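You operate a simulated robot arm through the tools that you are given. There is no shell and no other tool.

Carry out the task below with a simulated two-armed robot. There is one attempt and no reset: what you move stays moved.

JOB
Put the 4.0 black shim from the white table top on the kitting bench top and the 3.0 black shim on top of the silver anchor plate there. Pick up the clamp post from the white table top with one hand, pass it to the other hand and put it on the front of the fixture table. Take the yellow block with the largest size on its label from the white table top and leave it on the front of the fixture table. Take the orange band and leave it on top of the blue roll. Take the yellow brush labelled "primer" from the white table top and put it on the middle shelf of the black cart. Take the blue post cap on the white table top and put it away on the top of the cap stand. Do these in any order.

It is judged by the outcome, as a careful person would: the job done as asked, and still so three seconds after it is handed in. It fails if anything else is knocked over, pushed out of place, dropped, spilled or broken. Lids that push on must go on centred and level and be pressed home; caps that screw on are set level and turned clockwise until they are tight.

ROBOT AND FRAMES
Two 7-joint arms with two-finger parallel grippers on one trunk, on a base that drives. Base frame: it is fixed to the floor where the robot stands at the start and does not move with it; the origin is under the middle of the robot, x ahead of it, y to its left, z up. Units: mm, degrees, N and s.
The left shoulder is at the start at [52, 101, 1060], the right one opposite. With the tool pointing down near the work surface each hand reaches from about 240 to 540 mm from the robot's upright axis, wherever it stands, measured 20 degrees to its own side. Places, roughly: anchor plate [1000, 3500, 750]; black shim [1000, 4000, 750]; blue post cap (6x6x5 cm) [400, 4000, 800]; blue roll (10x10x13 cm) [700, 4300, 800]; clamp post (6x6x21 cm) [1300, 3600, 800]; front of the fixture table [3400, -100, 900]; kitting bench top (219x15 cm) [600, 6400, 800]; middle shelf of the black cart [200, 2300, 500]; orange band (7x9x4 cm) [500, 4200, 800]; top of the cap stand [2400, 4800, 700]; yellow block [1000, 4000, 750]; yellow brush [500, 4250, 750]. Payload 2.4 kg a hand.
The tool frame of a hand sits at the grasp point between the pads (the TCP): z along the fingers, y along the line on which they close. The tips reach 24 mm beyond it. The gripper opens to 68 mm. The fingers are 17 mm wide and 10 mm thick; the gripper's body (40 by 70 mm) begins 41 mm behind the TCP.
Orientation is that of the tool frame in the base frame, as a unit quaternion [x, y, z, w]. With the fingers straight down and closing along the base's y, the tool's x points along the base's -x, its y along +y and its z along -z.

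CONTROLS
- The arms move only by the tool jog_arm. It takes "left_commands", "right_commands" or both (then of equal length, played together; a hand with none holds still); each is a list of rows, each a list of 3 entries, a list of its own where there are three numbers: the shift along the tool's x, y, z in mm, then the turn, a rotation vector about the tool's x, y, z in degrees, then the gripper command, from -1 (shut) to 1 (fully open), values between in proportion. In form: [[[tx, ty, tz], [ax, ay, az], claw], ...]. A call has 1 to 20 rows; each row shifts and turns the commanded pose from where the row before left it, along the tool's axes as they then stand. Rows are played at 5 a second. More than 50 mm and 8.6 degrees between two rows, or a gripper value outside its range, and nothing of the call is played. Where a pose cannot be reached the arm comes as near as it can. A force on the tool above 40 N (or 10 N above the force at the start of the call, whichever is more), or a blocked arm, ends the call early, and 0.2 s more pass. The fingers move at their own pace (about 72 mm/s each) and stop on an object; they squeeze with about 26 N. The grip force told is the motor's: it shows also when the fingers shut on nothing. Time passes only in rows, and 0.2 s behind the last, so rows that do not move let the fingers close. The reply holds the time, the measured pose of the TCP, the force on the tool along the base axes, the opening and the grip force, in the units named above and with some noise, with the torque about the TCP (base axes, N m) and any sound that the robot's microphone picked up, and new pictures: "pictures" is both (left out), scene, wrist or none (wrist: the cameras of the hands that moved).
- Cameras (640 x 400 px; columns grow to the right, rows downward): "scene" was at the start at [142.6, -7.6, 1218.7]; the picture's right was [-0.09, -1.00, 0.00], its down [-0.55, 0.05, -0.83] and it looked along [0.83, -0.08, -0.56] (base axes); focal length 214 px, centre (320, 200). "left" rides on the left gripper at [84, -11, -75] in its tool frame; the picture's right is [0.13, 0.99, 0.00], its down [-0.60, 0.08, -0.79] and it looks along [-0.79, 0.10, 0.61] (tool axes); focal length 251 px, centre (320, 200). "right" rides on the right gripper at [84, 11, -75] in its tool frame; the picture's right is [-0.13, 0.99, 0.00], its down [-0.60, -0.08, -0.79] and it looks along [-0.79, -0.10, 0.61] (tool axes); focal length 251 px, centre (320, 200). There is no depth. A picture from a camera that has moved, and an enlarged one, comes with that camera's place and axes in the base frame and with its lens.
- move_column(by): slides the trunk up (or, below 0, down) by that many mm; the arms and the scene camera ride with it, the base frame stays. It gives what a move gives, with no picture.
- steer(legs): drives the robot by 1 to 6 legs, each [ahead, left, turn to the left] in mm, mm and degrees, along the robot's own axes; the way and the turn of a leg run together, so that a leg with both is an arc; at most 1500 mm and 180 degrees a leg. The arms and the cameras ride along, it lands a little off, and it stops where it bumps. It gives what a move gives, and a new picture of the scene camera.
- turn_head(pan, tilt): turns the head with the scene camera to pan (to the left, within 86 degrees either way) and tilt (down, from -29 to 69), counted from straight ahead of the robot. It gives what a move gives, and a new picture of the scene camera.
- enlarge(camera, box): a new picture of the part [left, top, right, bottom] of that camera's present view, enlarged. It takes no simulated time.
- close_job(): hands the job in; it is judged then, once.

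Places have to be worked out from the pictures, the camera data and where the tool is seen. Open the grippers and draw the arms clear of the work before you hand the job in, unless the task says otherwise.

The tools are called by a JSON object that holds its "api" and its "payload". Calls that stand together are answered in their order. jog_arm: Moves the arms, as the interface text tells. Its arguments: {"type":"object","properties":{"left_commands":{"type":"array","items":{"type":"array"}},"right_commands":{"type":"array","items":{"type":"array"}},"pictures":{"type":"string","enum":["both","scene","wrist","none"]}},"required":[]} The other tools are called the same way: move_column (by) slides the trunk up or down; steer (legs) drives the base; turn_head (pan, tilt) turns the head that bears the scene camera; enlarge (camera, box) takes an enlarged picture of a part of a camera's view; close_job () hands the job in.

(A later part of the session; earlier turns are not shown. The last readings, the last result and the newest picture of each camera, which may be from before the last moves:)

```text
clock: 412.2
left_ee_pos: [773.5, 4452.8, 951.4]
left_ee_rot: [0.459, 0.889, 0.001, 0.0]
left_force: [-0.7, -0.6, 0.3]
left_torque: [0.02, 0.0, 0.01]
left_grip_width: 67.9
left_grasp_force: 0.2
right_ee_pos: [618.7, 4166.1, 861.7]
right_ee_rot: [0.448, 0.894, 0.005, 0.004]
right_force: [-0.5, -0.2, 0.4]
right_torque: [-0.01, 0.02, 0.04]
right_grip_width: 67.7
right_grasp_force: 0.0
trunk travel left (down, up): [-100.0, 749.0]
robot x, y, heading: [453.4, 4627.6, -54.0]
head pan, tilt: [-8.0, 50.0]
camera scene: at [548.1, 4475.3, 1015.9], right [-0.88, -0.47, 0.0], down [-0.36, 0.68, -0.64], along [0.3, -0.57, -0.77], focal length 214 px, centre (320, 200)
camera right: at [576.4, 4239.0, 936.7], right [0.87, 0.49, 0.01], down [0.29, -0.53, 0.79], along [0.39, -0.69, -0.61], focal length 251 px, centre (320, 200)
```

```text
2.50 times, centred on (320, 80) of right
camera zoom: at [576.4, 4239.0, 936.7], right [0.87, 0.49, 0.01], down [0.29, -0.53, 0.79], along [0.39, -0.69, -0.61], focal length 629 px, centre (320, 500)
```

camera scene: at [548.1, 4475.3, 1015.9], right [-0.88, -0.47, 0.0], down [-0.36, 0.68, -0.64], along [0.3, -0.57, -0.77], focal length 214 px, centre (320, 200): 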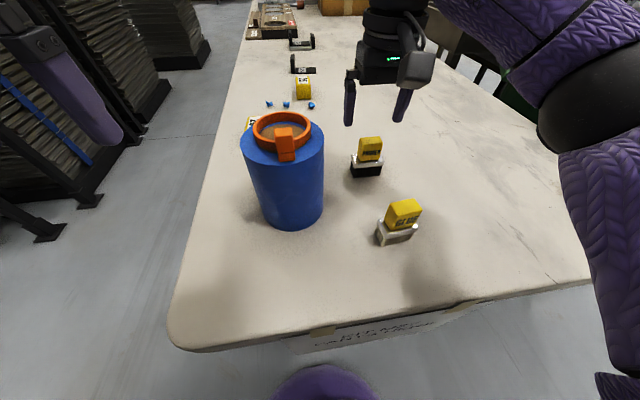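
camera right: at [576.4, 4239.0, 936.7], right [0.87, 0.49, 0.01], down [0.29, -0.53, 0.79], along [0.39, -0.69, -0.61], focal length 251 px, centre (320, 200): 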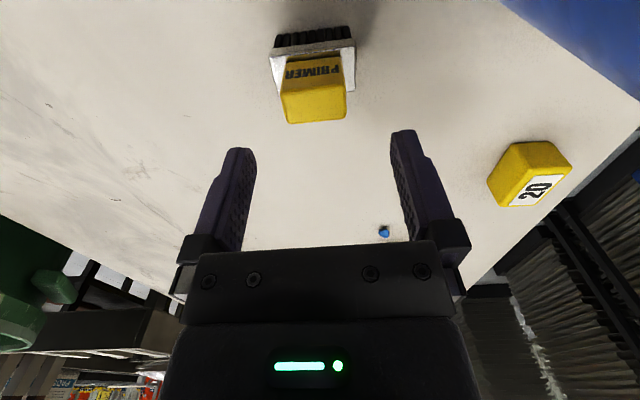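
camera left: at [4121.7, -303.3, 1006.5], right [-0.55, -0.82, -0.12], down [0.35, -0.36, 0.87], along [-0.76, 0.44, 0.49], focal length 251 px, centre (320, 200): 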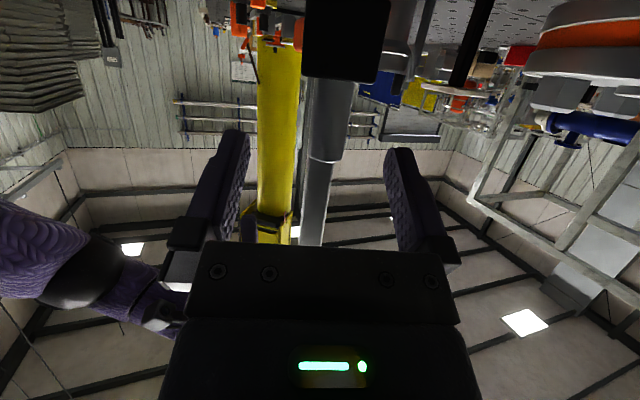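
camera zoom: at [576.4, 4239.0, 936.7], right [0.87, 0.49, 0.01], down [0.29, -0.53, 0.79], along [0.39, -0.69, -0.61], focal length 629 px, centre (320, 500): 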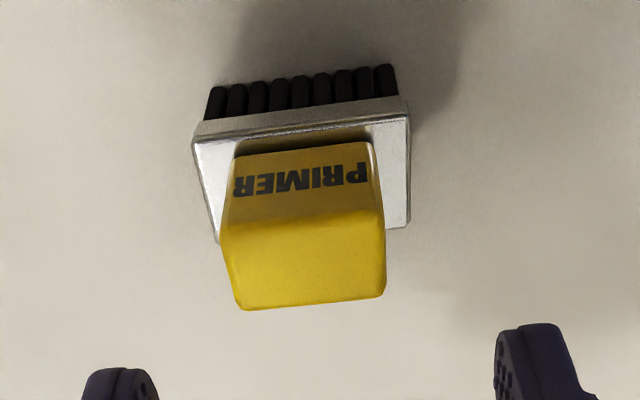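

Centred within 2 mm. I descend to z ≈ 803 (tips just above the ferrule) and close on the handle.

{"api": "jog_arm", "payload": {"right_commands": [[[1.5, -2, 20], [0, 0, 1.5], 1], [[0, 0, 25], [0, 0, 0], 1], [[0, 0, 13.5], [0, 0, 0], 1], [[0, 0, 0], [0, 0, 0], 1], [[0, 0, 0], [0, 0, 0], -1], [[0, 0, 0], [0, 0, 0], -1], [[0, 0, 0], [0, 0, 0], -1]], "pictures": "both"}}

```text
clock: 413.8
left_ee_pos: [770.6, 4451.1, 950.3]
left_ee_rot: [0.46, 0.888, 0.002, 0.0]
left_force: [0.0, 0.6, 0.1]
left_torque: [-0.01, -0.01, 0.0]
left_grip_width: 68.0
left_grasp_force: 0.1
right_ee_pos: [615.9, 4165.2, 802.7]
right_ee_rot: [0.46, 0.888, 0.003, 0.004]
right_force: [-0.2, -0.7, 0.3]
right_torque: [-0.04, 0.07, -0.03]
right_grip_width: 35.3
right_grasp_force: 26.0
trunk travel left (down, up): [-100.0, 749.0]
robot x, y, heading: [452.8, 4625.1, -54.3]
head pan, tilt: [-8.0, 50.0]
camera scene: at [548.0, 4475.4, 1015.9], right [-0.88, -0.47, 0.0], down [-0.36, 0.68, -0.64], along [0.3, -0.57, -0.77], focal length 214 px, centre (320, 200)
camera right: at [576.7, 4240.7, 877.0], right [0.88, 0.47, 0.01], down [0.28, -0.54, 0.79], along [0.38, -0.7, -0.61], focal length 251 px, centre (320, 200)
```

scene: 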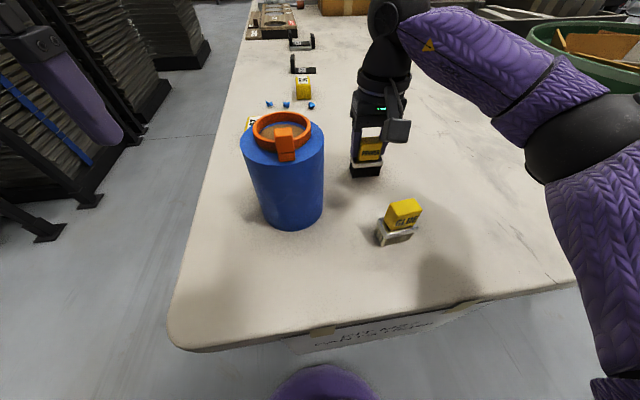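
right: 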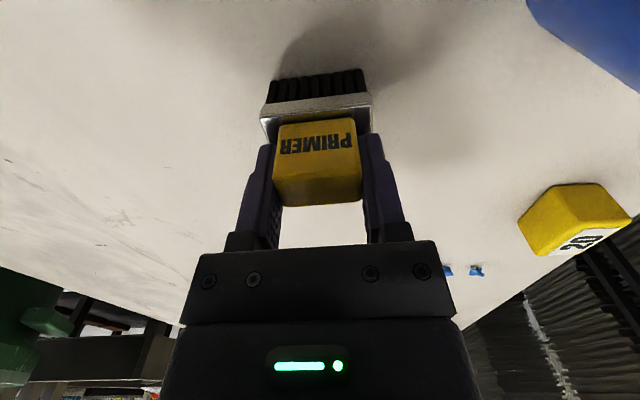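

Brush gripped (35.3 mm). I lift it and carry it to the open part of the table on the right, where I can re-grip it at a slant for the shelf.

{"api": "jog_arm", "payload": {"right_commands": [[[0, 0, -15], [0, 0, 0], -1], [[0, 0, -35], [0, 0, 0], -1], [[0, 0, -30], [0, 0, 0], -1], [[10, -40, 0], [0, 0, 0], -1], [[10, -40, 0], [0, 0, 0], -1], [[10, -40, 0], [0, 0, 0], -1], [[10, -40, 0], [0, 0, 0], -1], [[0, 0, 0], [0, 0, 0], -1]], "pictures": "both"}}

```text
clock: 415.6
left_ee_pos: [770.4, 4452.1, 951.2]
left_ee_rot: [0.459, 0.888, 0.002, 0.0]
left_force: [-0.5, -0.1, -0.2]
left_torque: [-0.03, 0.04, 0.0]
left_grip_width: 68.0
left_grasp_force: 0.2
right_ee_pos: [463.9, 4104.9, 879.3]
right_ee_rot: [0.46, 0.888, 0.004, 0.004]
right_force: [-0.2, 0.2, -0.2]
right_torque: [0.0, 0.0, 0.01]
right_grip_width: 35.4
right_grasp_force: 26.2
trunk travel left (down, up): [-100.0, 749.0]
robot x, y, heading: [451.4, 4627.0, -54.2]
head pan, tilt: [-8.0, 50.0]
camera scene: at [547.9, 4475.3, 1015.9], right [-0.88, -0.47, 0.0], down [-0.36, 0.68, -0.64], along [0.3, -0.57, -0.77], focal length 214 px, centre (320, 200)
camera right: at [423.2, 4179.7, 953.9], right [0.88, 0.47, 0.01], down [0.28, -0.54, 0.79], along [0.38, -0.7, -0.61], focal length 251 px, centre (320, 200)
```

scene: 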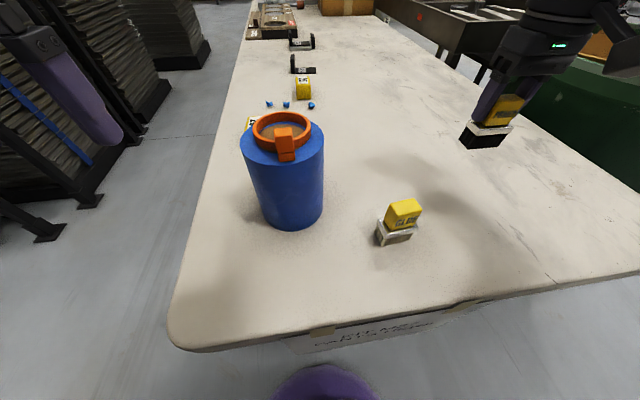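
right: 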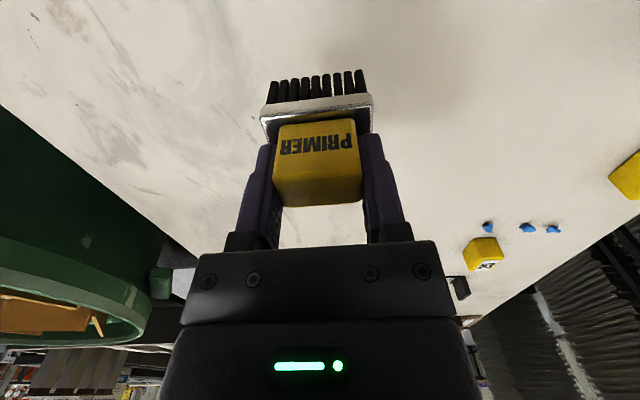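

The spot is clear. I set the brush down upright.

{"api": "jog_arm", "payload": {"right_commands": [[[0, 0, 30], [0, 0, 0], -1], [[0, 0, 30], [0, 0, 0], -1], [[0, 0, 11], [0, 0, 0], -1], [[0, 0, 3], [0, 0, 0], -1], [[0, 0, 2], [0, 0, 0], -1], [[0, 0, 0], [0, 0, 0], -1]], "pictures": "none"}}

```text
clock: 417.0
left_ee_pos: [772.2, 4450.4, 951.3]
left_ee_rot: [0.459, 0.888, 0.002, 0.0]
left_force: [0.4, 0.1, -0.5]
left_torque: [-0.02, 0.01, 0.05]
left_grip_width: 67.8
left_grasp_force: 0.1
right_ee_pos: [465.3, 4106.8, 804.1]
right_ee_rot: [0.46, 0.888, 0.004, 0.004]
right_force: [-0.3, 0.0, -0.3]
right_torque: [-0.03, 0.02, 0.01]
right_grip_width: 35.9
right_grasp_force: 26.0
trunk travel left (down, up): [-100.0, 749.0]
robot x, y, heading: [451.6, 4626.5, -54.4]
head pan, tilt: [-8.0, 50.0]
```

A little further down to contact.

{"api": "jog_arm", "payload": {"right_commands": [[[0, 0, 2], [0, 0, 0], -1], [[0, 0, 1.5], [0, 0, 0], -1], [[0, 0, 0], [0, 0, 0], -1]], "pictures": "none"}}

```text
clock: 417.8
left_ee_pos: [772.3, 4451.6, 950.6]
left_ee_rot: [0.46, 0.888, 0.001, 0.0]
left_force: [-0.4, 0.5, 0.0]
left_torque: [0.02, -0.03, 0.01]
left_grip_width: 67.6
left_grasp_force: 0.1
right_ee_pos: [465.2, 4108.5, 802.1]
right_ee_rot: [0.46, 0.888, 0.003, 0.005]
right_force: [3.2, -3.4, 15.4]
right_torque: [-0.33, 0.22, 0.11]
right_grip_width: 35.6
right_grasp_force: 26.1
trunk travel left (down, up): [-100.0, 749.0]
robot x, y, heading: [448.4, 4626.4, -54.4]
head pan, tilt: [-8.0, 50.0]
```

Set down (contact at z = 802). I open, rise 60 mm and pitch the right tool 45° forward.

{"api": "jog_arm", "payload": {"right_commands": [[[0, 0, -1], [0, 0, 0], -1], [[0, 0, 0], [0, 0, 0], 0.4], [[0, 0, 0], [0, 0, 0], 1], [[0, 0, 0], [0, 0, 0], 1], [[0, 0, -30], [0, 0, 0], 1], [[0, 0, -30], [0, 0, 0], 1], [[0, 0, 0], [0, -7.5, 0], 1], [[0, 0, 0], [0, -7.5, 0], 1], [[0, 0, 0], [0, -7.5, 0], 1], [[0, 0, 0], [0, -7.5, 0], 1], [[0, 0, 0], [0, -7.5, 0], 1], [[0, 0, 0], [0, -7.5, 0], 1], [[0, 0, 0], [0, 0, 0], 1]], "pictures": "both"}}

```text
clock: 420.6
left_ee_pos: [771.5, 4450.8, 949.9]
left_ee_rot: [0.459, 0.888, 0.002, 0.0]
left_force: [1.5, 0.3, 0.4]
left_torque: [0.03, 0.0, 0.0]
left_grip_width: 68.0
left_grasp_force: 0.0
right_ee_pos: [464.3, 4107.5, 861.9]
right_ee_rot: [0.426, 0.819, -0.173, 0.343]
right_force: [0.5, 0.3, -0.7]
right_torque: [-0.01, 0.0, -0.03]
right_grip_width: 67.4
right_grasp_force: 0.0
trunk travel left (down, up): [-100.0, 749.0]
robot x, y, heading: [448.0, 4623.5, -54.0]
head pan, tilt: [-8.0, 50.0]
camera scene: at [548.0, 4475.4, 1015.9], right [-0.88, -0.47, 0.0], down [-0.36, 0.68, -0.64], along [0.3, -0.57, -0.77], focal length 214 px, centre (320, 200)
camera right: at [408.1, 4205.1, 854.1], right [0.86, 0.5, 0.1], down [-0.15, 0.06, 0.99], along [0.48, -0.87, 0.13], focal length 251 px, centre (320, 200)
```

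scene: 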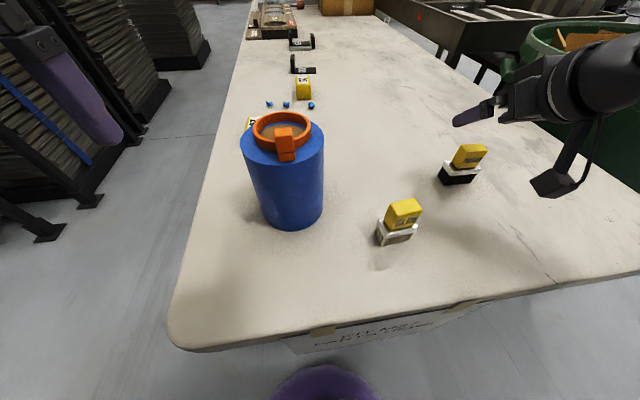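
right: 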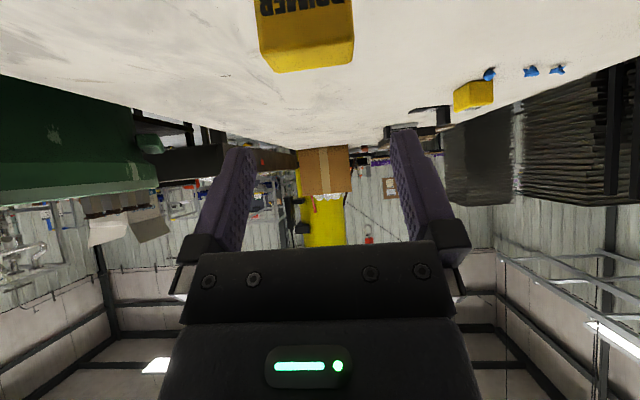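

The pitch works. I draw back to the pre-grasp point and then advance along the tool axis onto the handle.

{"api": "jog_arm", "payload": {"right_commands": [[[25.6, 0, -17.5], [0, 0, 0], 1], [[25.6, 0, -17.5], [0, 0, 0], 1], [[0, 0, 17.5], [0, 0, 0], 1], [[0, 0, 17.5], [0, 0, 0], 1], [[0, 0, 0], [0, 0, 0], 1]], "pictures": "both"}}

{"api": "enlarge", "payload": {"camera": "scene", "box": [400, 80, 620, 260]}}

```text
clock: 421.8
left_ee_pos: [771.6, 4451.9, 950.3]
left_ee_rot: [0.46, 0.888, 0.003, 0.0]
left_force: [-0.3, -0.5, 0.4]
left_torque: [-0.02, -0.01, 0.03]
left_grip_width: 68.4
left_grasp_force: 0.1
right_ee_pos: [444.2, 4136.1, 823.1]
right_ee_rot: [0.427, 0.819, -0.172, 0.343]
right_force: [-0.3, 0.2, -1.4]
right_torque: [0.03, 0.0, 0.02]
right_grip_width: 68.3
right_grasp_force: 0.0
trunk travel left (down, up): [-100.0, 749.0]
robot x, y, heading: [453.4, 4626.5, -54.3]
head pan, tilt: [-8.0, 50.0]
camera scene: at [548.0, 4475.3, 1015.9], right [-0.88, -0.47, 0.0], down [-0.36, 0.68, -0.64], along [0.3, -0.57, -0.77], focal length 214 px, centre (320, 200)
camera right: at [387.8, 4234.7, 816.6], right [0.86, 0.5, 0.1], down [-0.15, 0.06, 0.99], along [0.48, -0.87, 0.13], focal length 251 px, centre (320, 200)
```

scene: 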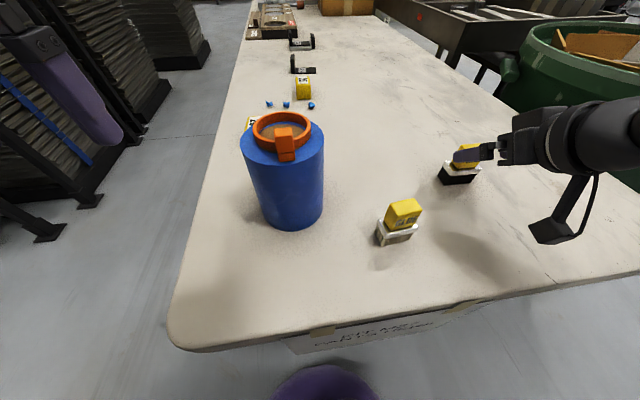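
right: 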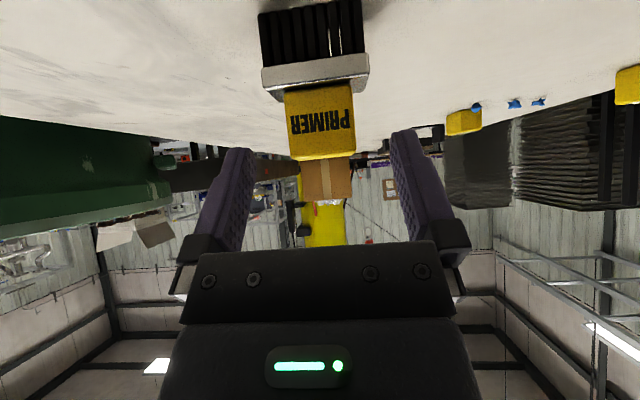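

```text
2.22 times, centred on (510, 170) of scene
camera zoom: at [548.0, 4475.3, 1015.9], right [-0.88, -0.47, 0.0], down [-0.36, 0.68, -0.64], along [0.3, -0.57, -0.77], focal length 477 px, centre (-102, 267)
```

zoom: 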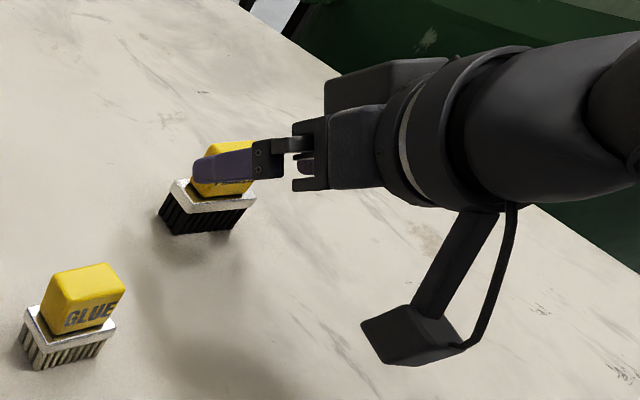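

Well centred. I advance the last 30 mm and close on the handle.

{"api": "jog_arm", "payload": {"right_commands": [[[0, 0, 15], [0, 0, 0], 1], [[0, 0, 14.5], [0, 0, 0], 1], [[0, 0, 0], [0, 0, 0], 1], [[0, 0, 0], [0, 0, 0], -1], [[0, 0, 0], [0, 0, 0], -1], [[0, 0, 0], [0, 0, 0], -1]], "pictures": "both"}}

{"api": "enlarge", "payload": {"camera": "scene", "box": [400, 100, 560, 220]}}

```text
clock: 423.2
left_ee_pos: [771.9, 4451.0, 950.8]
left_ee_rot: [0.46, 0.888, 0.003, 0.0]
left_force: [0.1, -0.1, 0.3]
left_torque: [-0.01, 0.03, 0.03]
left_grip_width: 67.5
left_grasp_force: 0.1
right_ee_pos: [454.7, 4118.3, 803.8]
right_ee_rot: [0.427, 0.819, -0.173, 0.343]
right_force: [-1.2, -0.2, 0.3]
right_torque: [-0.04, 0.02, -0.01]
right_grip_width: 35.7
right_grasp_force: 26.1
trunk travel left (down, up): [-100.0, 749.0]
robot x, y, heading: [453.5, 4626.1, -54.4]
head pan, tilt: [-8.0, 50.0]
camera scene: at [548.0, 4475.4, 1015.9], right [-0.88, -0.47, 0.0], down [-0.36, 0.68, -0.64], along [0.3, -0.57, -0.77], focal length 214 px, centre (320, 200)
camera right: at [399.1, 4217.4, 796.5], right [0.86, 0.5, 0.1], down [-0.15, 0.06, 0.99], along [0.48, -0.87, 0.13], focal length 251 px, centre (320, 200)
```

scene: 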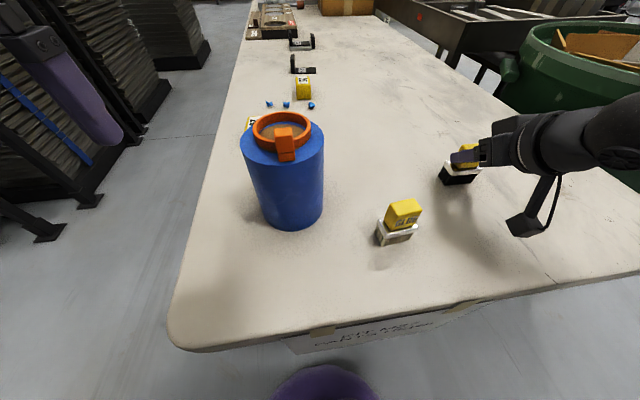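
right: 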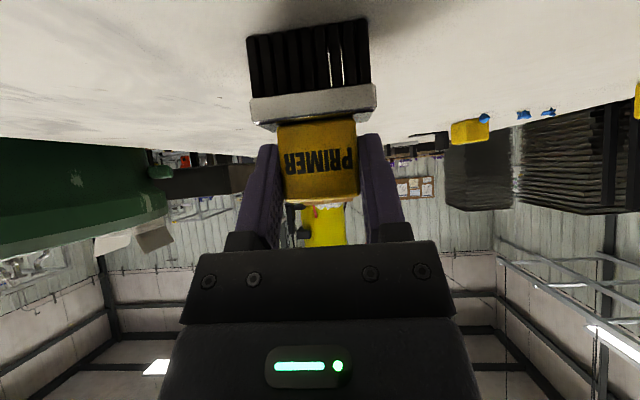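

```text
3.33 times, centred on (480, 160) of scene
camera zoom: at [548.0, 4475.4, 1015.9], right [-0.88, -0.47, 0.0], down [-0.36, 0.68, -0.64], along [0.3, -0.57, -0.77], focal length 715 px, centre (-213, 333)
```

zoom: 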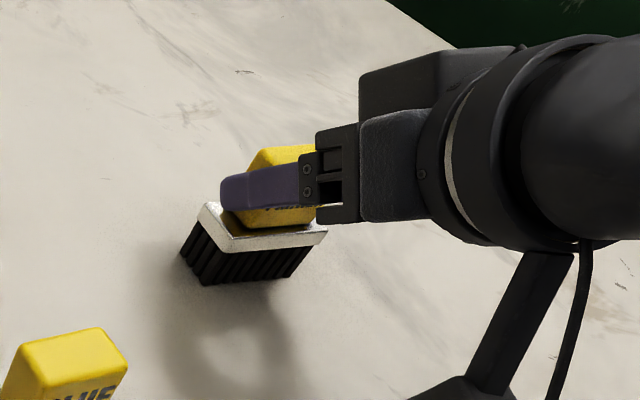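

Gripped (35.7 mm) with the tool at 45° and the brush upright. I lift it straight up, raise the trunk and back away.

{"api": "jog_arm", "payload": {"right_commands": [[[-10, 0, -10], [0, 0, 0], -1], [[-23, 0, -23], [0, 0, 0], -1], [[-23, 0, -23], [0, 0, 0], -1], [[-23, 0, -23], [0, 0, 0], -1], [[0, 0, 0], [0, 0, 0], -1]], "pictures": "both"}}

{"api": "move_column", "payload": {"by": 100}}

{"api": "steer", "payload": {"legs": [[-400, 0, 0]]}}

```text
clock: 424.4
left_ee_pos: [771.2, 4451.5, 950.3]
left_ee_rot: [0.46, 0.888, 0.002, 0.0]
left_force: [0.0, -0.1, 0.4]
left_torque: [-0.01, -0.01, -0.03]
left_grip_width: 67.8
left_grasp_force: 0.1
right_ee_pos: [453.8, 4116.7, 916.7]
right_ee_rot: [0.427, 0.819, -0.173, 0.343]
right_force: [-0.5, 0.5, -0.6]
right_torque: [0.01, -0.03, 0.01]
right_grip_width: 35.4
right_grasp_force: 26.1
trunk travel left (down, up): [-100.0, 749.0]
robot x, y, heading: [456.1, 4625.7, -54.2]
head pan, tilt: [-8.0, 50.0]
camera scene: at [548.0, 4475.3, 1015.9], right [-0.88, -0.47, 0.0], down [-0.36, 0.68, -0.64], along [0.3, -0.57, -0.77], focal length 214 px, centre (320, 200)
camera right: at [397.8, 4215.3, 909.4], right [0.86, 0.5, 0.1], down [-0.15, 0.06, 0.99], along [0.48, -0.87, 0.13], focal length 251 px, centre (320, 200)
```

scene: 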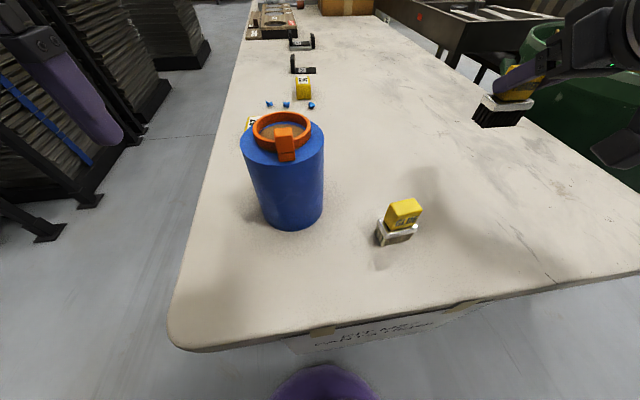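
right: 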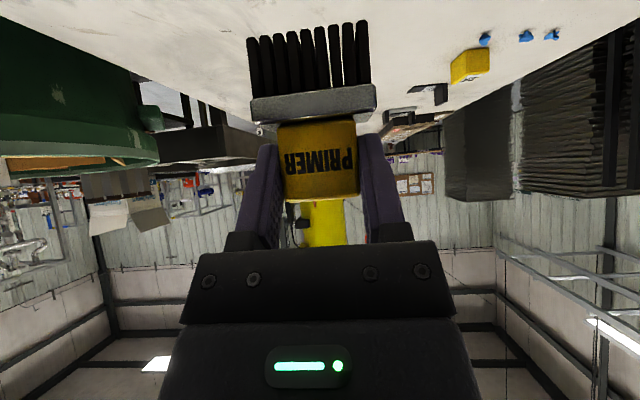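

```text
clock: 425.7
left_ee_pos: [771.1, 4451.7, 1051.2]
left_ee_rot: [0.459, 0.889, 0.002, 0.0]
left_force: [-0.5, 0.0, -0.1]
left_torque: [0.0, -0.01, 0.03]
left_grip_width: 67.9
left_grasp_force: 0.0
right_ee_pos: [455.5, 4118.7, 1015.8]
right_ee_rot: [0.428, 0.818, -0.173, 0.342]
right_force: [-0.6, 0.1, 0.2]
right_torque: [-0.01, 0.0, 0.02]
right_grip_width: 35.3
right_grasp_force: 25.7
trunk travel left (down, up): [-200.0, 649.0]
robot x, y, heading: [457.0, 4624.5, -54.1]
head pan, tilt: [-8.0, 50.0]
```

```text
clock: 428.2
left_ee_pos: [537.7, 4775.8, 1050.7]
left_ee_rot: [0.459, 0.888, 0.002, -0.001]
left_force: [-0.7, 0.8, -0.2]
left_torque: [-0.03, 0.02, 0.0]
left_grip_width: 68.2
left_grasp_force: 0.0
right_ee_pos: [219.1, 4444.2, 1015.9]
right_ee_rot: [0.427, 0.819, -0.173, 0.343]
right_force: [0.0, -0.4, -0.4]
right_torque: [0.0, 0.0, 0.02]
right_grip_width: 35.5
right_grasp_force: 25.7
trunk travel left (down, up): [-200.0, 649.0]
robot x, y, heading: [219.6, 4955.9, -54.2]
head pan, tilt: [-8.0, 50.0]
camera scene: at [295.9, 4825.2, 1118.7], right [-0.88, -0.47, 0.0], down [-0.36, 0.68, -0.64], along [0.3, -0.57, -0.77], focal length 214 px, centre (320, 200)
```

scene: 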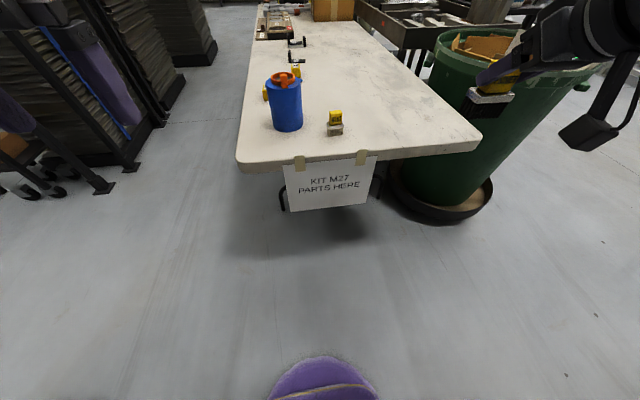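

Brush in hand. I drive around the bin to the west and south, to the open side of the black cart.

{"api": "steer", "payload": {"legs": [[-366, -1116, 0], [0, 0, -36], [1400, 0, 0], [1300, 0, 0], [0, 0, 130]]}}

{"api": "turn_head", "payload": {"pan": 0, "tilt": 28}}

```text
clock: 453.8
left_ee_pos: [-753.6, 2259.8, 1051.2]
left_ee_rot: [-0.327, 0.945, 0.002, -0.001]
left_force: [0.4, -0.4, -0.2]
left_torque: [0.01, 0.0, 0.01]
left_grip_width: 68.1
left_grasp_force: 0.1
right_ee_pos: [-406.3, 1958.6, 1016.3]
right_ee_rot: [-0.299, 0.874, 0.129, 0.362]
right_force: [0.1, -0.8, -0.9]
right_torque: [0.01, 0.0, -0.01]
right_grip_width: 35.5
right_grasp_force: 26.8
trunk travel left (down, up): [-200.0, 649.0]
robot x, y, heading: [-912.5, 1931.9, 38.9]
head pan, tilt: [-8.0, 50.0]
camera scene: at [-789.8, 2016.6, 1118.7], right [0.51, -0.86, 0.0], down [-0.66, -0.39, -0.64], along [0.55, 0.33, -0.77], focal length 214 px, centre (320, 200)
```

scene: 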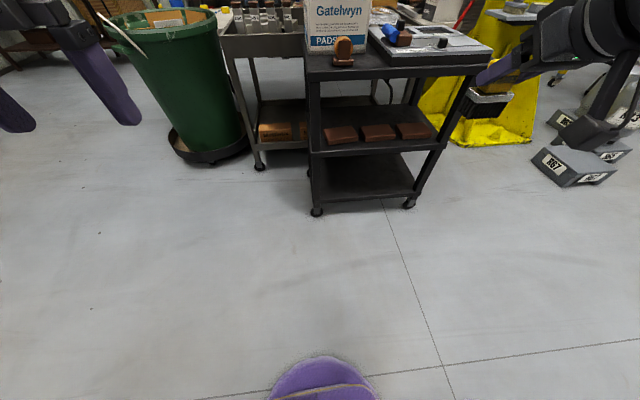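

```text
clock: 454.7
left_ee_pos: [-753.2, 2259.7, 1051.6]
left_ee_rot: [-0.327, 0.945, 0.002, -0.002]
left_force: [-0.2, -1.2, 0.2]
left_torque: [0.01, -0.02, -0.01]
left_grip_width: 68.0
left_grasp_force: 0.0
right_ee_pos: [-406.7, 1960.2, 1015.6]
right_ee_rot: [-0.299, 0.874, 0.13, 0.362]
right_force: [0.0, -0.1, -1.1]
right_torque: [-0.04, -0.02, 0.01]
right_grip_width: 35.4
right_grasp_force: 26.3
trunk travel left (down, up): [-200.0, 649.0]
robot x, y, heading: [-910.1, 1933.3, 38.5]
head pan, tilt: [0.0, 28.0]
camera scene: at [-784.8, 2034.2, 1151.3], right [0.62, -0.78, 0.0], down [-0.37, -0.29, -0.88], along [0.69, 0.55, -0.47], focal length 214 px, centre (320, 200)
```

scene: 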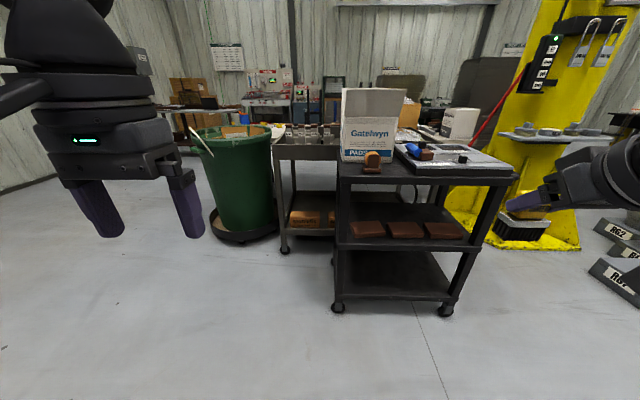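

The black cart has three shelves; the middle one holds three brown blocks near the front. I enlarge it.

{"api": "enlarge", "payload": {"camera": "scene", "box": [310, 130, 530, 320]}}

```text
2.11 times, centred on (420, 225) of scene
camera zoom: at [-784.8, 2034.2, 1151.3], right [0.62, -0.78, 0.0], down [-0.37, -0.29, -0.88], along [0.69, 0.55, -0.47], focal length 452 px, centre (110, 147)
```

zoom: 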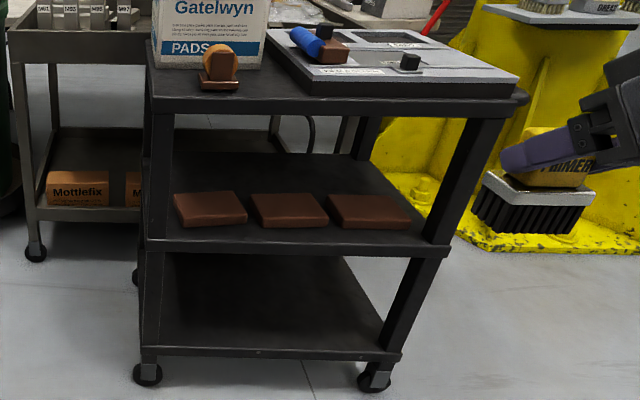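

The middle shelf is at z ≈ 485 with about 290 mm clearance; in front of the brown blocks is a free strip of roughly 60 mm. I lower the trunk fully and bring the brush down while still far from the cart, drawing the left hand back.

{"api": "move_column", "payload": {"by": -200}}

{"api": "jog_arm", "payload": {"left_commands": [[[15, 10, -10], [0, 0, 0], 1], [[15, 10, -10], [0, 0, 0], 1], [[15, 10, -10], [0, 0, 0], 1], [[0, 0, 0], [0, 0, 0], 1], [[0, 0, 0], [0, 0, 0], 1], [[0, 0, 0], [0, 0, 0], 1], [[0, 0, 0], [0, 0, 0], 1], [[0, 0, 0], [0, 0, 0], 1]], "right_commands": [[[21.8, 0, 21.8], [0, 0, 0], -1], [[21.8, 0, 21.8], [0, 0, 0], -1], [[21.8, 0, 21.8], [0, 0, 0], -1], [[21.8, 0, 21.8], [0, 0, 0], -1], [[21.8, 0, 21.8], [0, 0, 0], -1], [[21.8, 0, 21.8], [0, 0, 0], -1], [[21.8, 0, 21.8], [0, 0, 0], -1], [[0, 0, 0], [0, 0, 0], -1]], "pictures": "both"}}

```text
clock: 456.9
left_ee_pos: [-754.1, 2258.3, 851.4]
left_ee_rot: [-0.328, 0.945, 0.002, 0.0]
left_force: [-1.0, 1.0, 0.6]
left_torque: [0.01, 0.03, 0.0]
left_grip_width: 68.3
left_grasp_force: 0.1
right_ee_pos: [-406.4, 1959.8, 816.1]
right_ee_rot: [-0.299, 0.873, 0.13, 0.362]
right_force: [0.0, 0.2, -1.1]
right_torque: [0.01, 0.01, 0.0]
right_grip_width: 35.3
right_grasp_force: 26.0
trunk travel left (down, up): [0.0, 849.0]
robot x, y, heading: [-912.9, 1931.6, 38.4]
head pan, tilt: [0.0, 28.0]
```

```text
clock: 458.7
left_ee_pos: [-806.4, 2255.3, 879.9]
left_ee_rot: [-0.327, 0.945, 0.002, -0.002]
left_force: [-0.1, -0.6, 0.2]
left_torque: [0.02, 0.02, 0.01]
left_grip_width: 68.1
left_grasp_force: 0.1
right_ee_pos: [-408.1, 1962.8, 600.0]
right_ee_rot: [-0.299, 0.874, 0.13, 0.361]
right_force: [0.2, -0.4, -0.8]
right_torque: [0.0, 0.0, -0.01]
right_grip_width: 35.4
right_grasp_force: 25.9
trunk travel left (down, up): [0.0, 849.0]
robot x, y, heading: [-915.6, 1930.7, 38.5]
head pan, tilt: [0.0, 28.0]
camera scene: at [-732.7, 2075.9, 944.0], right [0.62, -0.78, 0.0], down [-0.37, -0.29, -0.88], along [0.69, 0.55, -0.47], focal length 214 px, centre (320, 200)
camera right: at [-503.2, 1901.1, 592.6], right [-0.54, 0.84, 0.1], down [-0.05, -0.15, 0.99], along [0.84, 0.53, 0.13], focal length 251 px, centre (320, 200)
camera left: at [-865.6, 2193.8, 955.4], right [-0.71, 0.7, 0.0], down [0.43, 0.43, 0.79], along [0.55, 0.57, -0.61], focal length 251 px, centre (320, 200)
```

scene: 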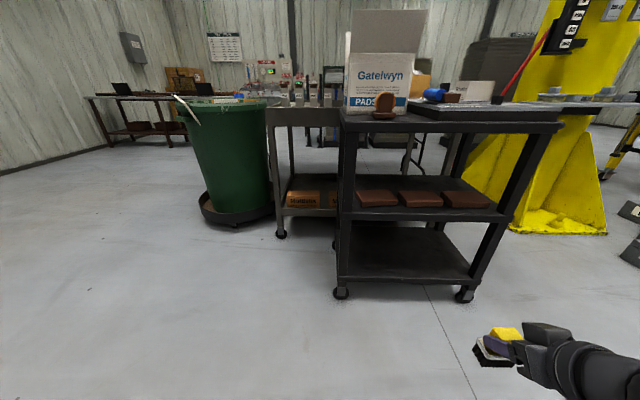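
right: 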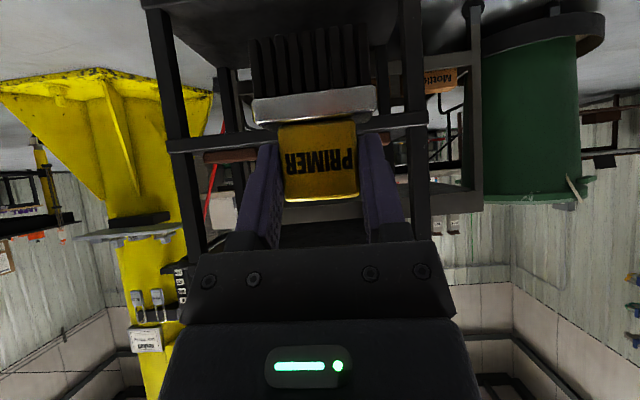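
left: 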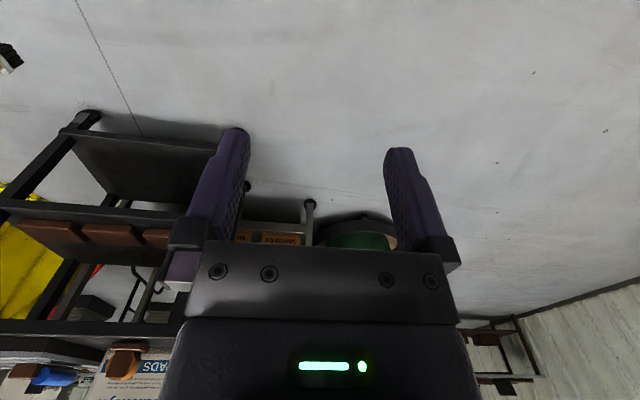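

I enlarge the cart again from this lower viewpoint to triangulate the shelf.

{"api": "enlarge", "payload": {"camera": "scene", "box": [320, 100, 560, 310]}}

```text
1.90 times, centred on (440, 205) of scene
camera zoom: at [-732.7, 2075.9, 944.0], right [0.62, -0.78, 0.0], down [-0.37, -0.29, -0.88], along [0.69, 0.55, -0.47], focal length 408 px, centre (91, 190)
```

zoom: 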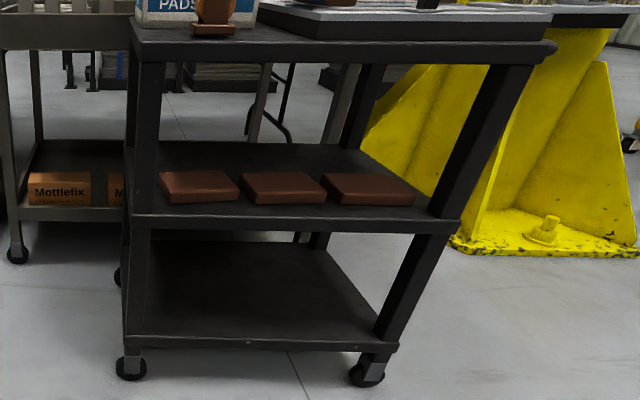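

In front of the blocks only ~40 mm remain, but behind them the shelf is free; I'll place the brush from the cart's right-hand side. I drive round to that side in a wide arc and turn to face it.

{"api": "steer", "payload": {"legs": [[0, 0, -60], [616, -436, 0], [1145, 460, 0], [0, 0, 150]]}}

{"api": "turn_head", "payload": {"pan": 0, "tilt": 28}}

{"api": "enlarge", "payload": {"camera": "scene", "box": [200, 60, 500, 320]}}

```text
clock: 477.4
left_ee_pos: [401.8, 1423.8, 880.4]
left_ee_rot: [0.904, -0.428, -0.001, 0.002]
left_force: [0.1, -0.1, -0.2]
left_torque: [0.04, -0.03, -0.01]
left_grip_width: 67.8
left_grasp_force: 0.1
right_ee_pos: [687.3, 1831.4, 599.4]
right_ee_rot: [0.833, -0.399, -0.349, -0.161]
right_force: [-0.5, -0.2, -0.7]
right_torque: [0.0, -0.04, -0.01]
right_grip_width: 35.2
right_grasp_force: 25.9
trunk travel left (down, up): [0.0, 849.0]
robot x, y, heading: [727.1, 1325.0, 129.7]
head pan, tilt: [0.0, 28.0]
camera scene: at [580.5, 1503.4, 943.9], right [0.77, 0.64, 0.0], down [0.3, -0.36, -0.88], along [-0.57, 0.68, -0.47], focal length 214 px, centre (320, 200)
```

scene: 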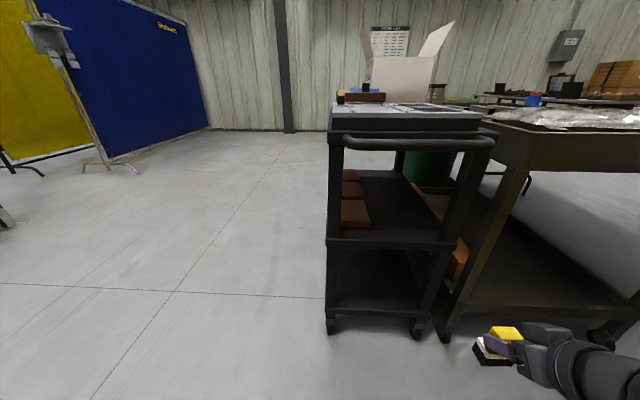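

```text
clock: 478.0
left_ee_pos: [402.9, 1425.8, 880.2]
left_ee_rot: [0.904, -0.428, -0.001, 0.002]
left_force: [-0.1, -0.1, -0.2]
left_torque: [0.01, 0.01, -0.01]
left_grip_width: 68.0
left_grasp_force: 0.0
right_ee_pos: [687.4, 1829.8, 600.3]
right_ee_rot: [0.833, -0.397, -0.349, -0.16]
right_force: [0.4, -0.8, -0.7]
right_torque: [0.0, -0.01, 0.04]
right_grip_width: 35.4
right_grasp_force: 25.5
trunk travel left (down, up): [0.0, 849.0]
robot x, y, heading: [725.2, 1326.4, 129.8]
head pan, tilt: [0.0, 28.0]
camera scene: at [580.5, 1503.4, 943.9], right [0.77, 0.64, 0.0], down [0.3, -0.36, -0.88], along [-0.57, 0.68, -0.47], focal length 214 px, centre (320, 200)
```

scene: 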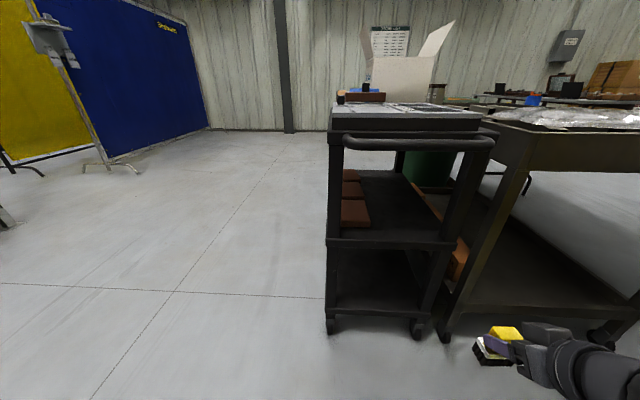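

```text
1.54 times, centred on (350, 190) of scene
camera zoom: at [580.5, 1503.4, 943.9], right [0.77, 0.64, 0.0], down [0.3, -0.36, -0.88], along [-0.57, 0.68, -0.47], focal length 330 px, centre (274, 215)
```

zoom: 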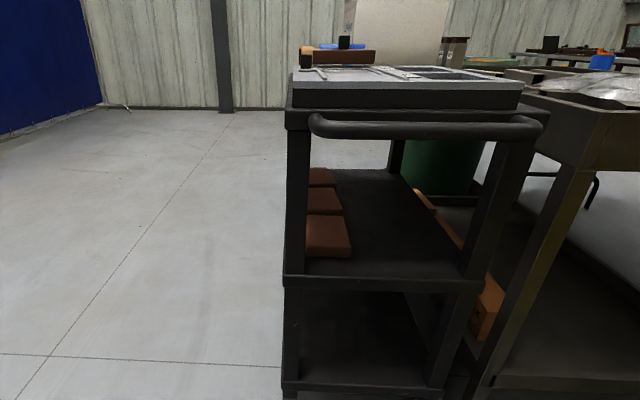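

From this side the shelf's free half is open: near edge about 767 mm ahead, free between 175 and 380 mm to the right. I raise the brush 12 mm and drive 300 mm closer first.

{"api": "jog_arm", "payload": {"right_commands": [[[-8.5, 0, -8.5], [0, 0, 0], -1], [[0, 0, 0], [0, 0, 0], -1]], "pictures": "none"}}

{"api": "steer", "payload": {"legs": [[300, 0, 0]]}}

{"api": "turn_head", "payload": {"pan": -25, "tilt": 35}}

{"api": "enlarge", "payload": {"camera": "right", "box": [0, 0, 640, 400]}}

```text
clock: 478.6
left_ee_pos: [402.2, 1425.8, 880.1]
left_ee_rot: [0.904, -0.428, 0.001, 0.001]
left_force: [-0.4, -0.1, 0.6]
left_torque: [0.0, -0.01, 0.05]
left_grip_width: 68.0
left_grasp_force: 0.1
right_ee_pos: [687.4, 1830.9, 613.3]
right_ee_rot: [0.833, -0.398, -0.349, -0.161]
right_force: [0.1, 0.3, -0.8]
right_torque: [-0.01, 0.01, -0.02]
right_grip_width: 35.4
right_grasp_force: 26.5
trunk travel left (down, up): [0.0, 849.0]
robot x, y, heading: [730.0, 1327.6, 129.9]
head pan, tilt: [0.0, 28.0]
```

```text
clock: 480.7
left_ee_pos: [210.0, 1654.5, 880.0]
left_ee_rot: [0.905, -0.426, 0.0, 0.002]
left_force: [-0.8, 0.0, 0.4]
left_torque: [-0.04, 0.01, -0.04]
left_grip_width: 68.2
left_grasp_force: 0.0
right_ee_pos: [493.9, 2060.8, 611.8]
right_ee_rot: [0.834, -0.396, -0.349, -0.16]
right_force: [0.1, 0.1, -0.5]
right_torque: [-0.01, 0.0, 0.0]
right_grip_width: 35.3
right_grasp_force: 25.3
trunk travel left (down, up): [0.0, 849.0]
robot x, y, heading: [532.7, 1557.2, 130.1]
head pan, tilt: [0.0, 28.0]
camera scene: at [387.4, 1733.3, 944.0], right [0.77, 0.64, 0.0], down [0.3, -0.36, -0.88], along [-0.57, 0.68, -0.47], focal length 214 px, centre (320, 200)
```

scene: 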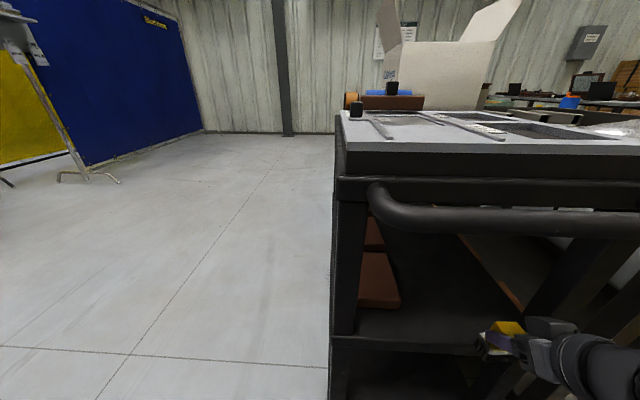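

```text
clock: 481.6
left_ee_pos: [209.9, 1654.9, 881.6]
left_ee_rot: [0.905, -0.426, 0.0, 0.001]
left_force: [0.7, 0.1, 0.4]
left_torque: [-0.02, 0.02, 0.0]
left_grip_width: 68.1
left_grasp_force: 0.0
right_ee_pos: [491.1, 2061.6, 612.6]
right_ee_rot: [0.834, -0.396, -0.349, -0.161]
right_force: [0.5, 0.8, -0.7]
right_torque: [0.0, 0.02, 0.01]
right_grip_width: 35.4
right_grasp_force: 26.5
trunk travel left (down, up): [0.0, 849.0]
robot x, y, heading: [535.0, 1556.6, 130.0]
head pan, tilt: [-25.0, 35.0]
camera scene: at [423.2, 1748.5, 933.0], right [0.97, 0.26, 0.0], down [0.15, -0.55, -0.82], along [-0.21, 0.79, -0.57], focal length 214 px, centre (320, 200)
```

scene: 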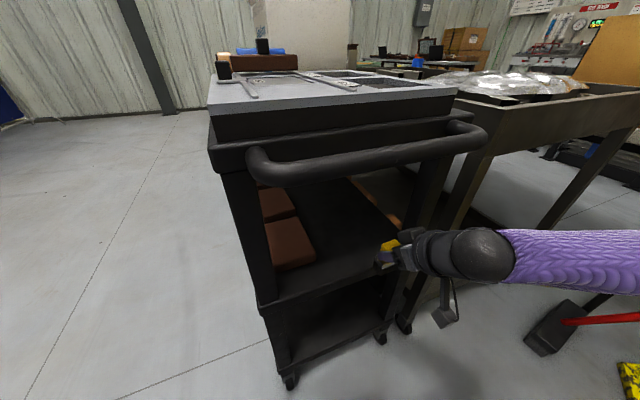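

```text
1.00 times, centred on (320, 200) of right (not enlarged: the box is as wide or as high as the picture)
camera zoom: at [555.2, 1967.1, 605.0], right [-0.82, -0.56, 0.1], down [0.16, -0.05, 0.99], along [-0.55, 0.83, 0.13], focal length 251 px, centre (320, 200)
```

zoom: 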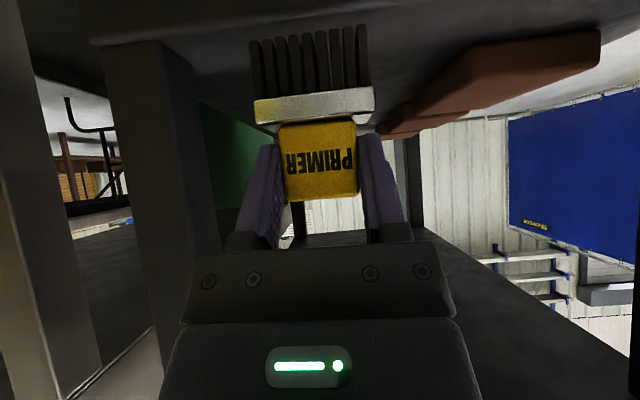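

The brush is in front of the free half of the shelf. I drive the remaining 106 mm forward with 17 mm left to stay clear of the rear leg.

{"api": "steer", "payload": {"legs": [[60, 17, 0]]}}

{"api": "enlarge", "payload": {"camera": "right", "box": [0, 0, 640, 400]}}

{"api": "enlarge", "payload": {"camera": "scene", "box": [220, 120, 520, 330]}}

```text
clock: 482.5
left_ee_pos: [157.2, 1691.4, 879.3]
left_ee_rot: [0.905, -0.426, 0.0, 0.002]
left_force: [0.1, -0.3, -0.6]
left_torque: [-0.04, 0.0, 0.03]
left_grip_width: 67.9
left_grasp_force: 0.0
right_ee_pos: [441.0, 2096.4, 612.5]
right_ee_rot: [0.833, -0.396, -0.35, -0.16]
right_force: [0.5, -0.6, -0.8]
right_torque: [0.0, 0.01, 0.01]
right_grip_width: 35.7
right_grasp_force: 26.3
trunk travel left (down, up): [0.0, 849.0]
robot x, y, heading: [482.8, 1592.5, 129.9]
head pan, tilt: [-25.0, 35.0]
camera scene: at [371.3, 1784.2, 933.0], right [0.97, 0.26, 0.0], down [0.15, -0.55, -0.82], along [-0.21, 0.79, -0.57], focal length 214 px, centre (320, 200)
```

scene: 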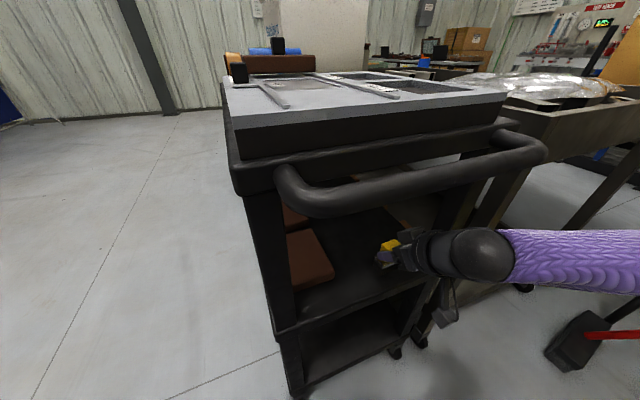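

```text
1.00 times, centred on (320, 200) of right (not enlarged: the box is as wide or as high as the picture)
camera zoom: at [503.3, 2002.8, 605.0], right [-0.82, -0.56, 0.1], down [0.16, -0.05, 0.99], along [-0.55, 0.83, 0.13], focal length 251 px, centre (320, 200)
```

zoom: 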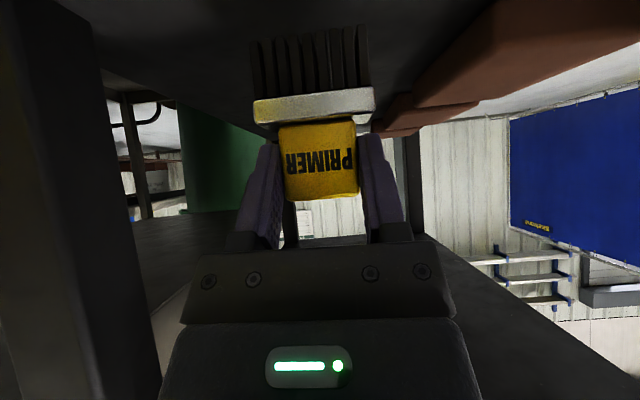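

```text
1.90 times, centred on (370, 225) of scene
camera zoom: at [371.3, 1784.2, 933.0], right [0.97, 0.26, 0.0], down [0.15, -0.55, -0.82], along [-0.21, 0.79, -0.57], focal length 408 px, centre (225, 152)
```

zoom: 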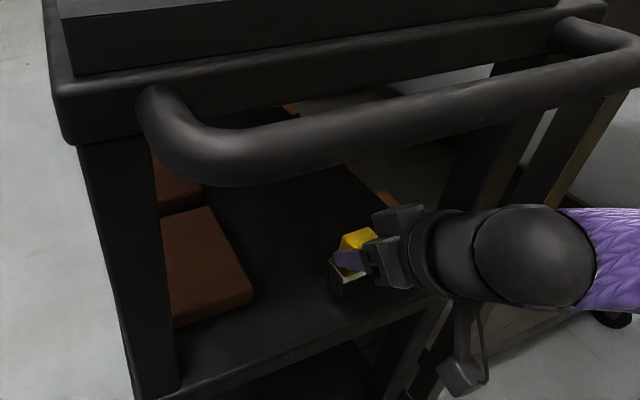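

The brush has entered over the shelf with clearance. I drive 42 mm more.

{"api": "steer", "payload": {"legs": [[42, 0, 0]]}}

{"api": "enlarge", "payload": {"camera": "scene", "box": [220, 120, 520, 330]}}

{"api": "enlarge", "payload": {"camera": "right", "box": [0, 0, 640, 400]}}

```text
clock: 483.4
left_ee_pos: [129.6, 1723.5, 881.7]
left_ee_rot: [0.905, -0.426, 0.0, 0.002]
left_force: [0.2, -0.9, -0.1]
left_torque: [0.01, 0.01, 0.01]
left_grip_width: 67.9
left_grasp_force: 0.1
right_ee_pos: [413.6, 2129.4, 612.0]
right_ee_rot: [0.834, -0.396, -0.349, -0.16]
right_force: [-0.2, -0.5, -0.4]
right_torque: [-0.02, -0.03, 0.01]
right_grip_width: 35.4
right_grasp_force: 26.0
trunk travel left (down, up): [0.0, 849.0]
robot x, y, heading: [456.8, 1623.2, 130.0]
head pan, tilt: [-25.0, 35.0]
camera scene: at [344.2, 1816.6, 933.0], right [0.97, 0.26, 0.0], down [0.15, -0.55, -0.82], along [-0.21, 0.79, -0.57], focal length 214 px, centre (320, 200)
```

scene: 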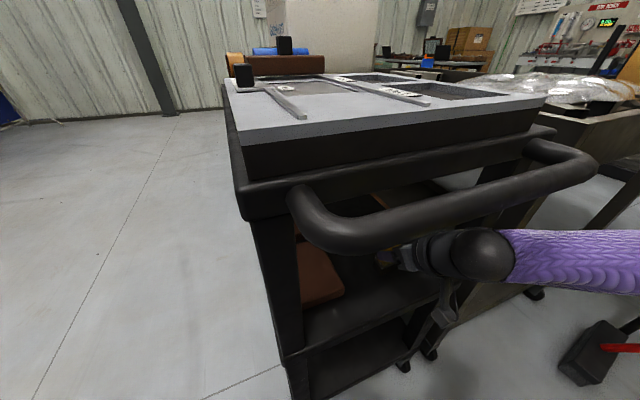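

```text
1.90 times, centred on (370, 225) of scene
camera zoom: at [344.2, 1816.6, 933.0], right [0.97, 0.26, 0.0], down [0.15, -0.55, -0.82], along [-0.21, 0.79, -0.57], focal length 408 px, centre (225, 152)
```

zoom: 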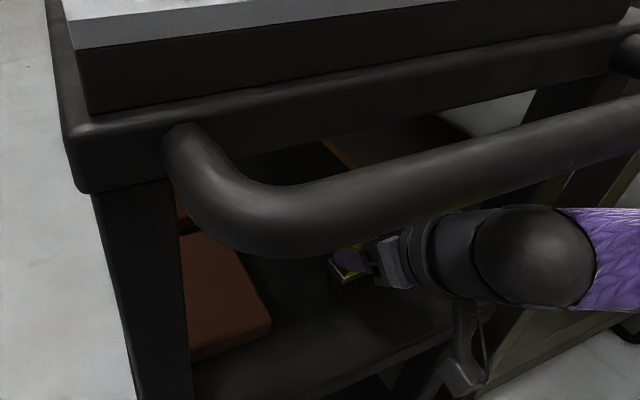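

```text
1.00 times, centred on (320, 200) of right (not enlarged: the box is as wide or as high as the picture)
camera zoom: at [476.2, 2035.1, 605.0], right [-0.82, -0.56, 0.1], down [0.16, -0.05, 0.99], along [-0.55, 0.83, 0.13], focal length 251 px, centre (320, 200)
```

zoom: 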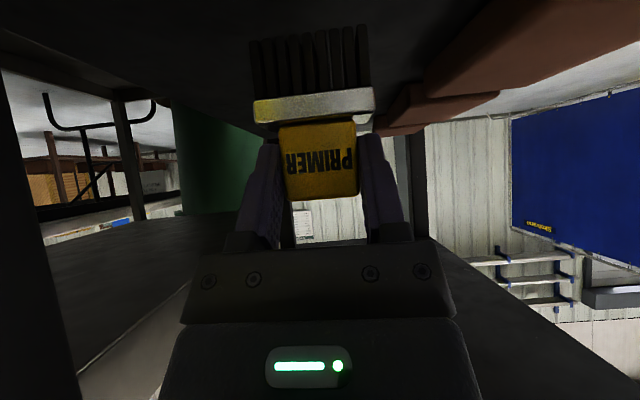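

Brush is 60 mm inside, between brick and leg. I lower it 20 mm, then in small steps to contact.

{"api": "jog_arm", "payload": {"right_commands": [[[7, 0, 7], [0, 0, 0], -1], [[7, 0, 7], [0, 0, 0], -1], [[3, 0, 3], [0, 0, 0], -1], [[0, 0, 0], [0, 0, 0], -1]], "pictures": "none"}}

```text
clock: 484.4
left_ee_pos: [130.2, 1722.5, 880.4]
left_ee_rot: [0.904, -0.427, 0.0, 0.002]
left_force: [0.7, 0.3, -0.2]
left_torque: [-0.01, 0.0, 0.02]
left_grip_width: 67.8
left_grasp_force: 0.0
right_ee_pos: [413.8, 2130.9, 587.1]
right_ee_rot: [0.834, -0.397, -0.348, -0.16]
right_force: [0.0, -0.9, -0.7]
right_torque: [-0.01, 0.02, -0.01]
right_grip_width: 35.3
right_grasp_force: 26.6
trunk travel left (down, up): [0.0, 849.0]
robot x, y, heading: [453.7, 1624.3, 129.9]
head pan, tilt: [-25.0, 35.0]
```

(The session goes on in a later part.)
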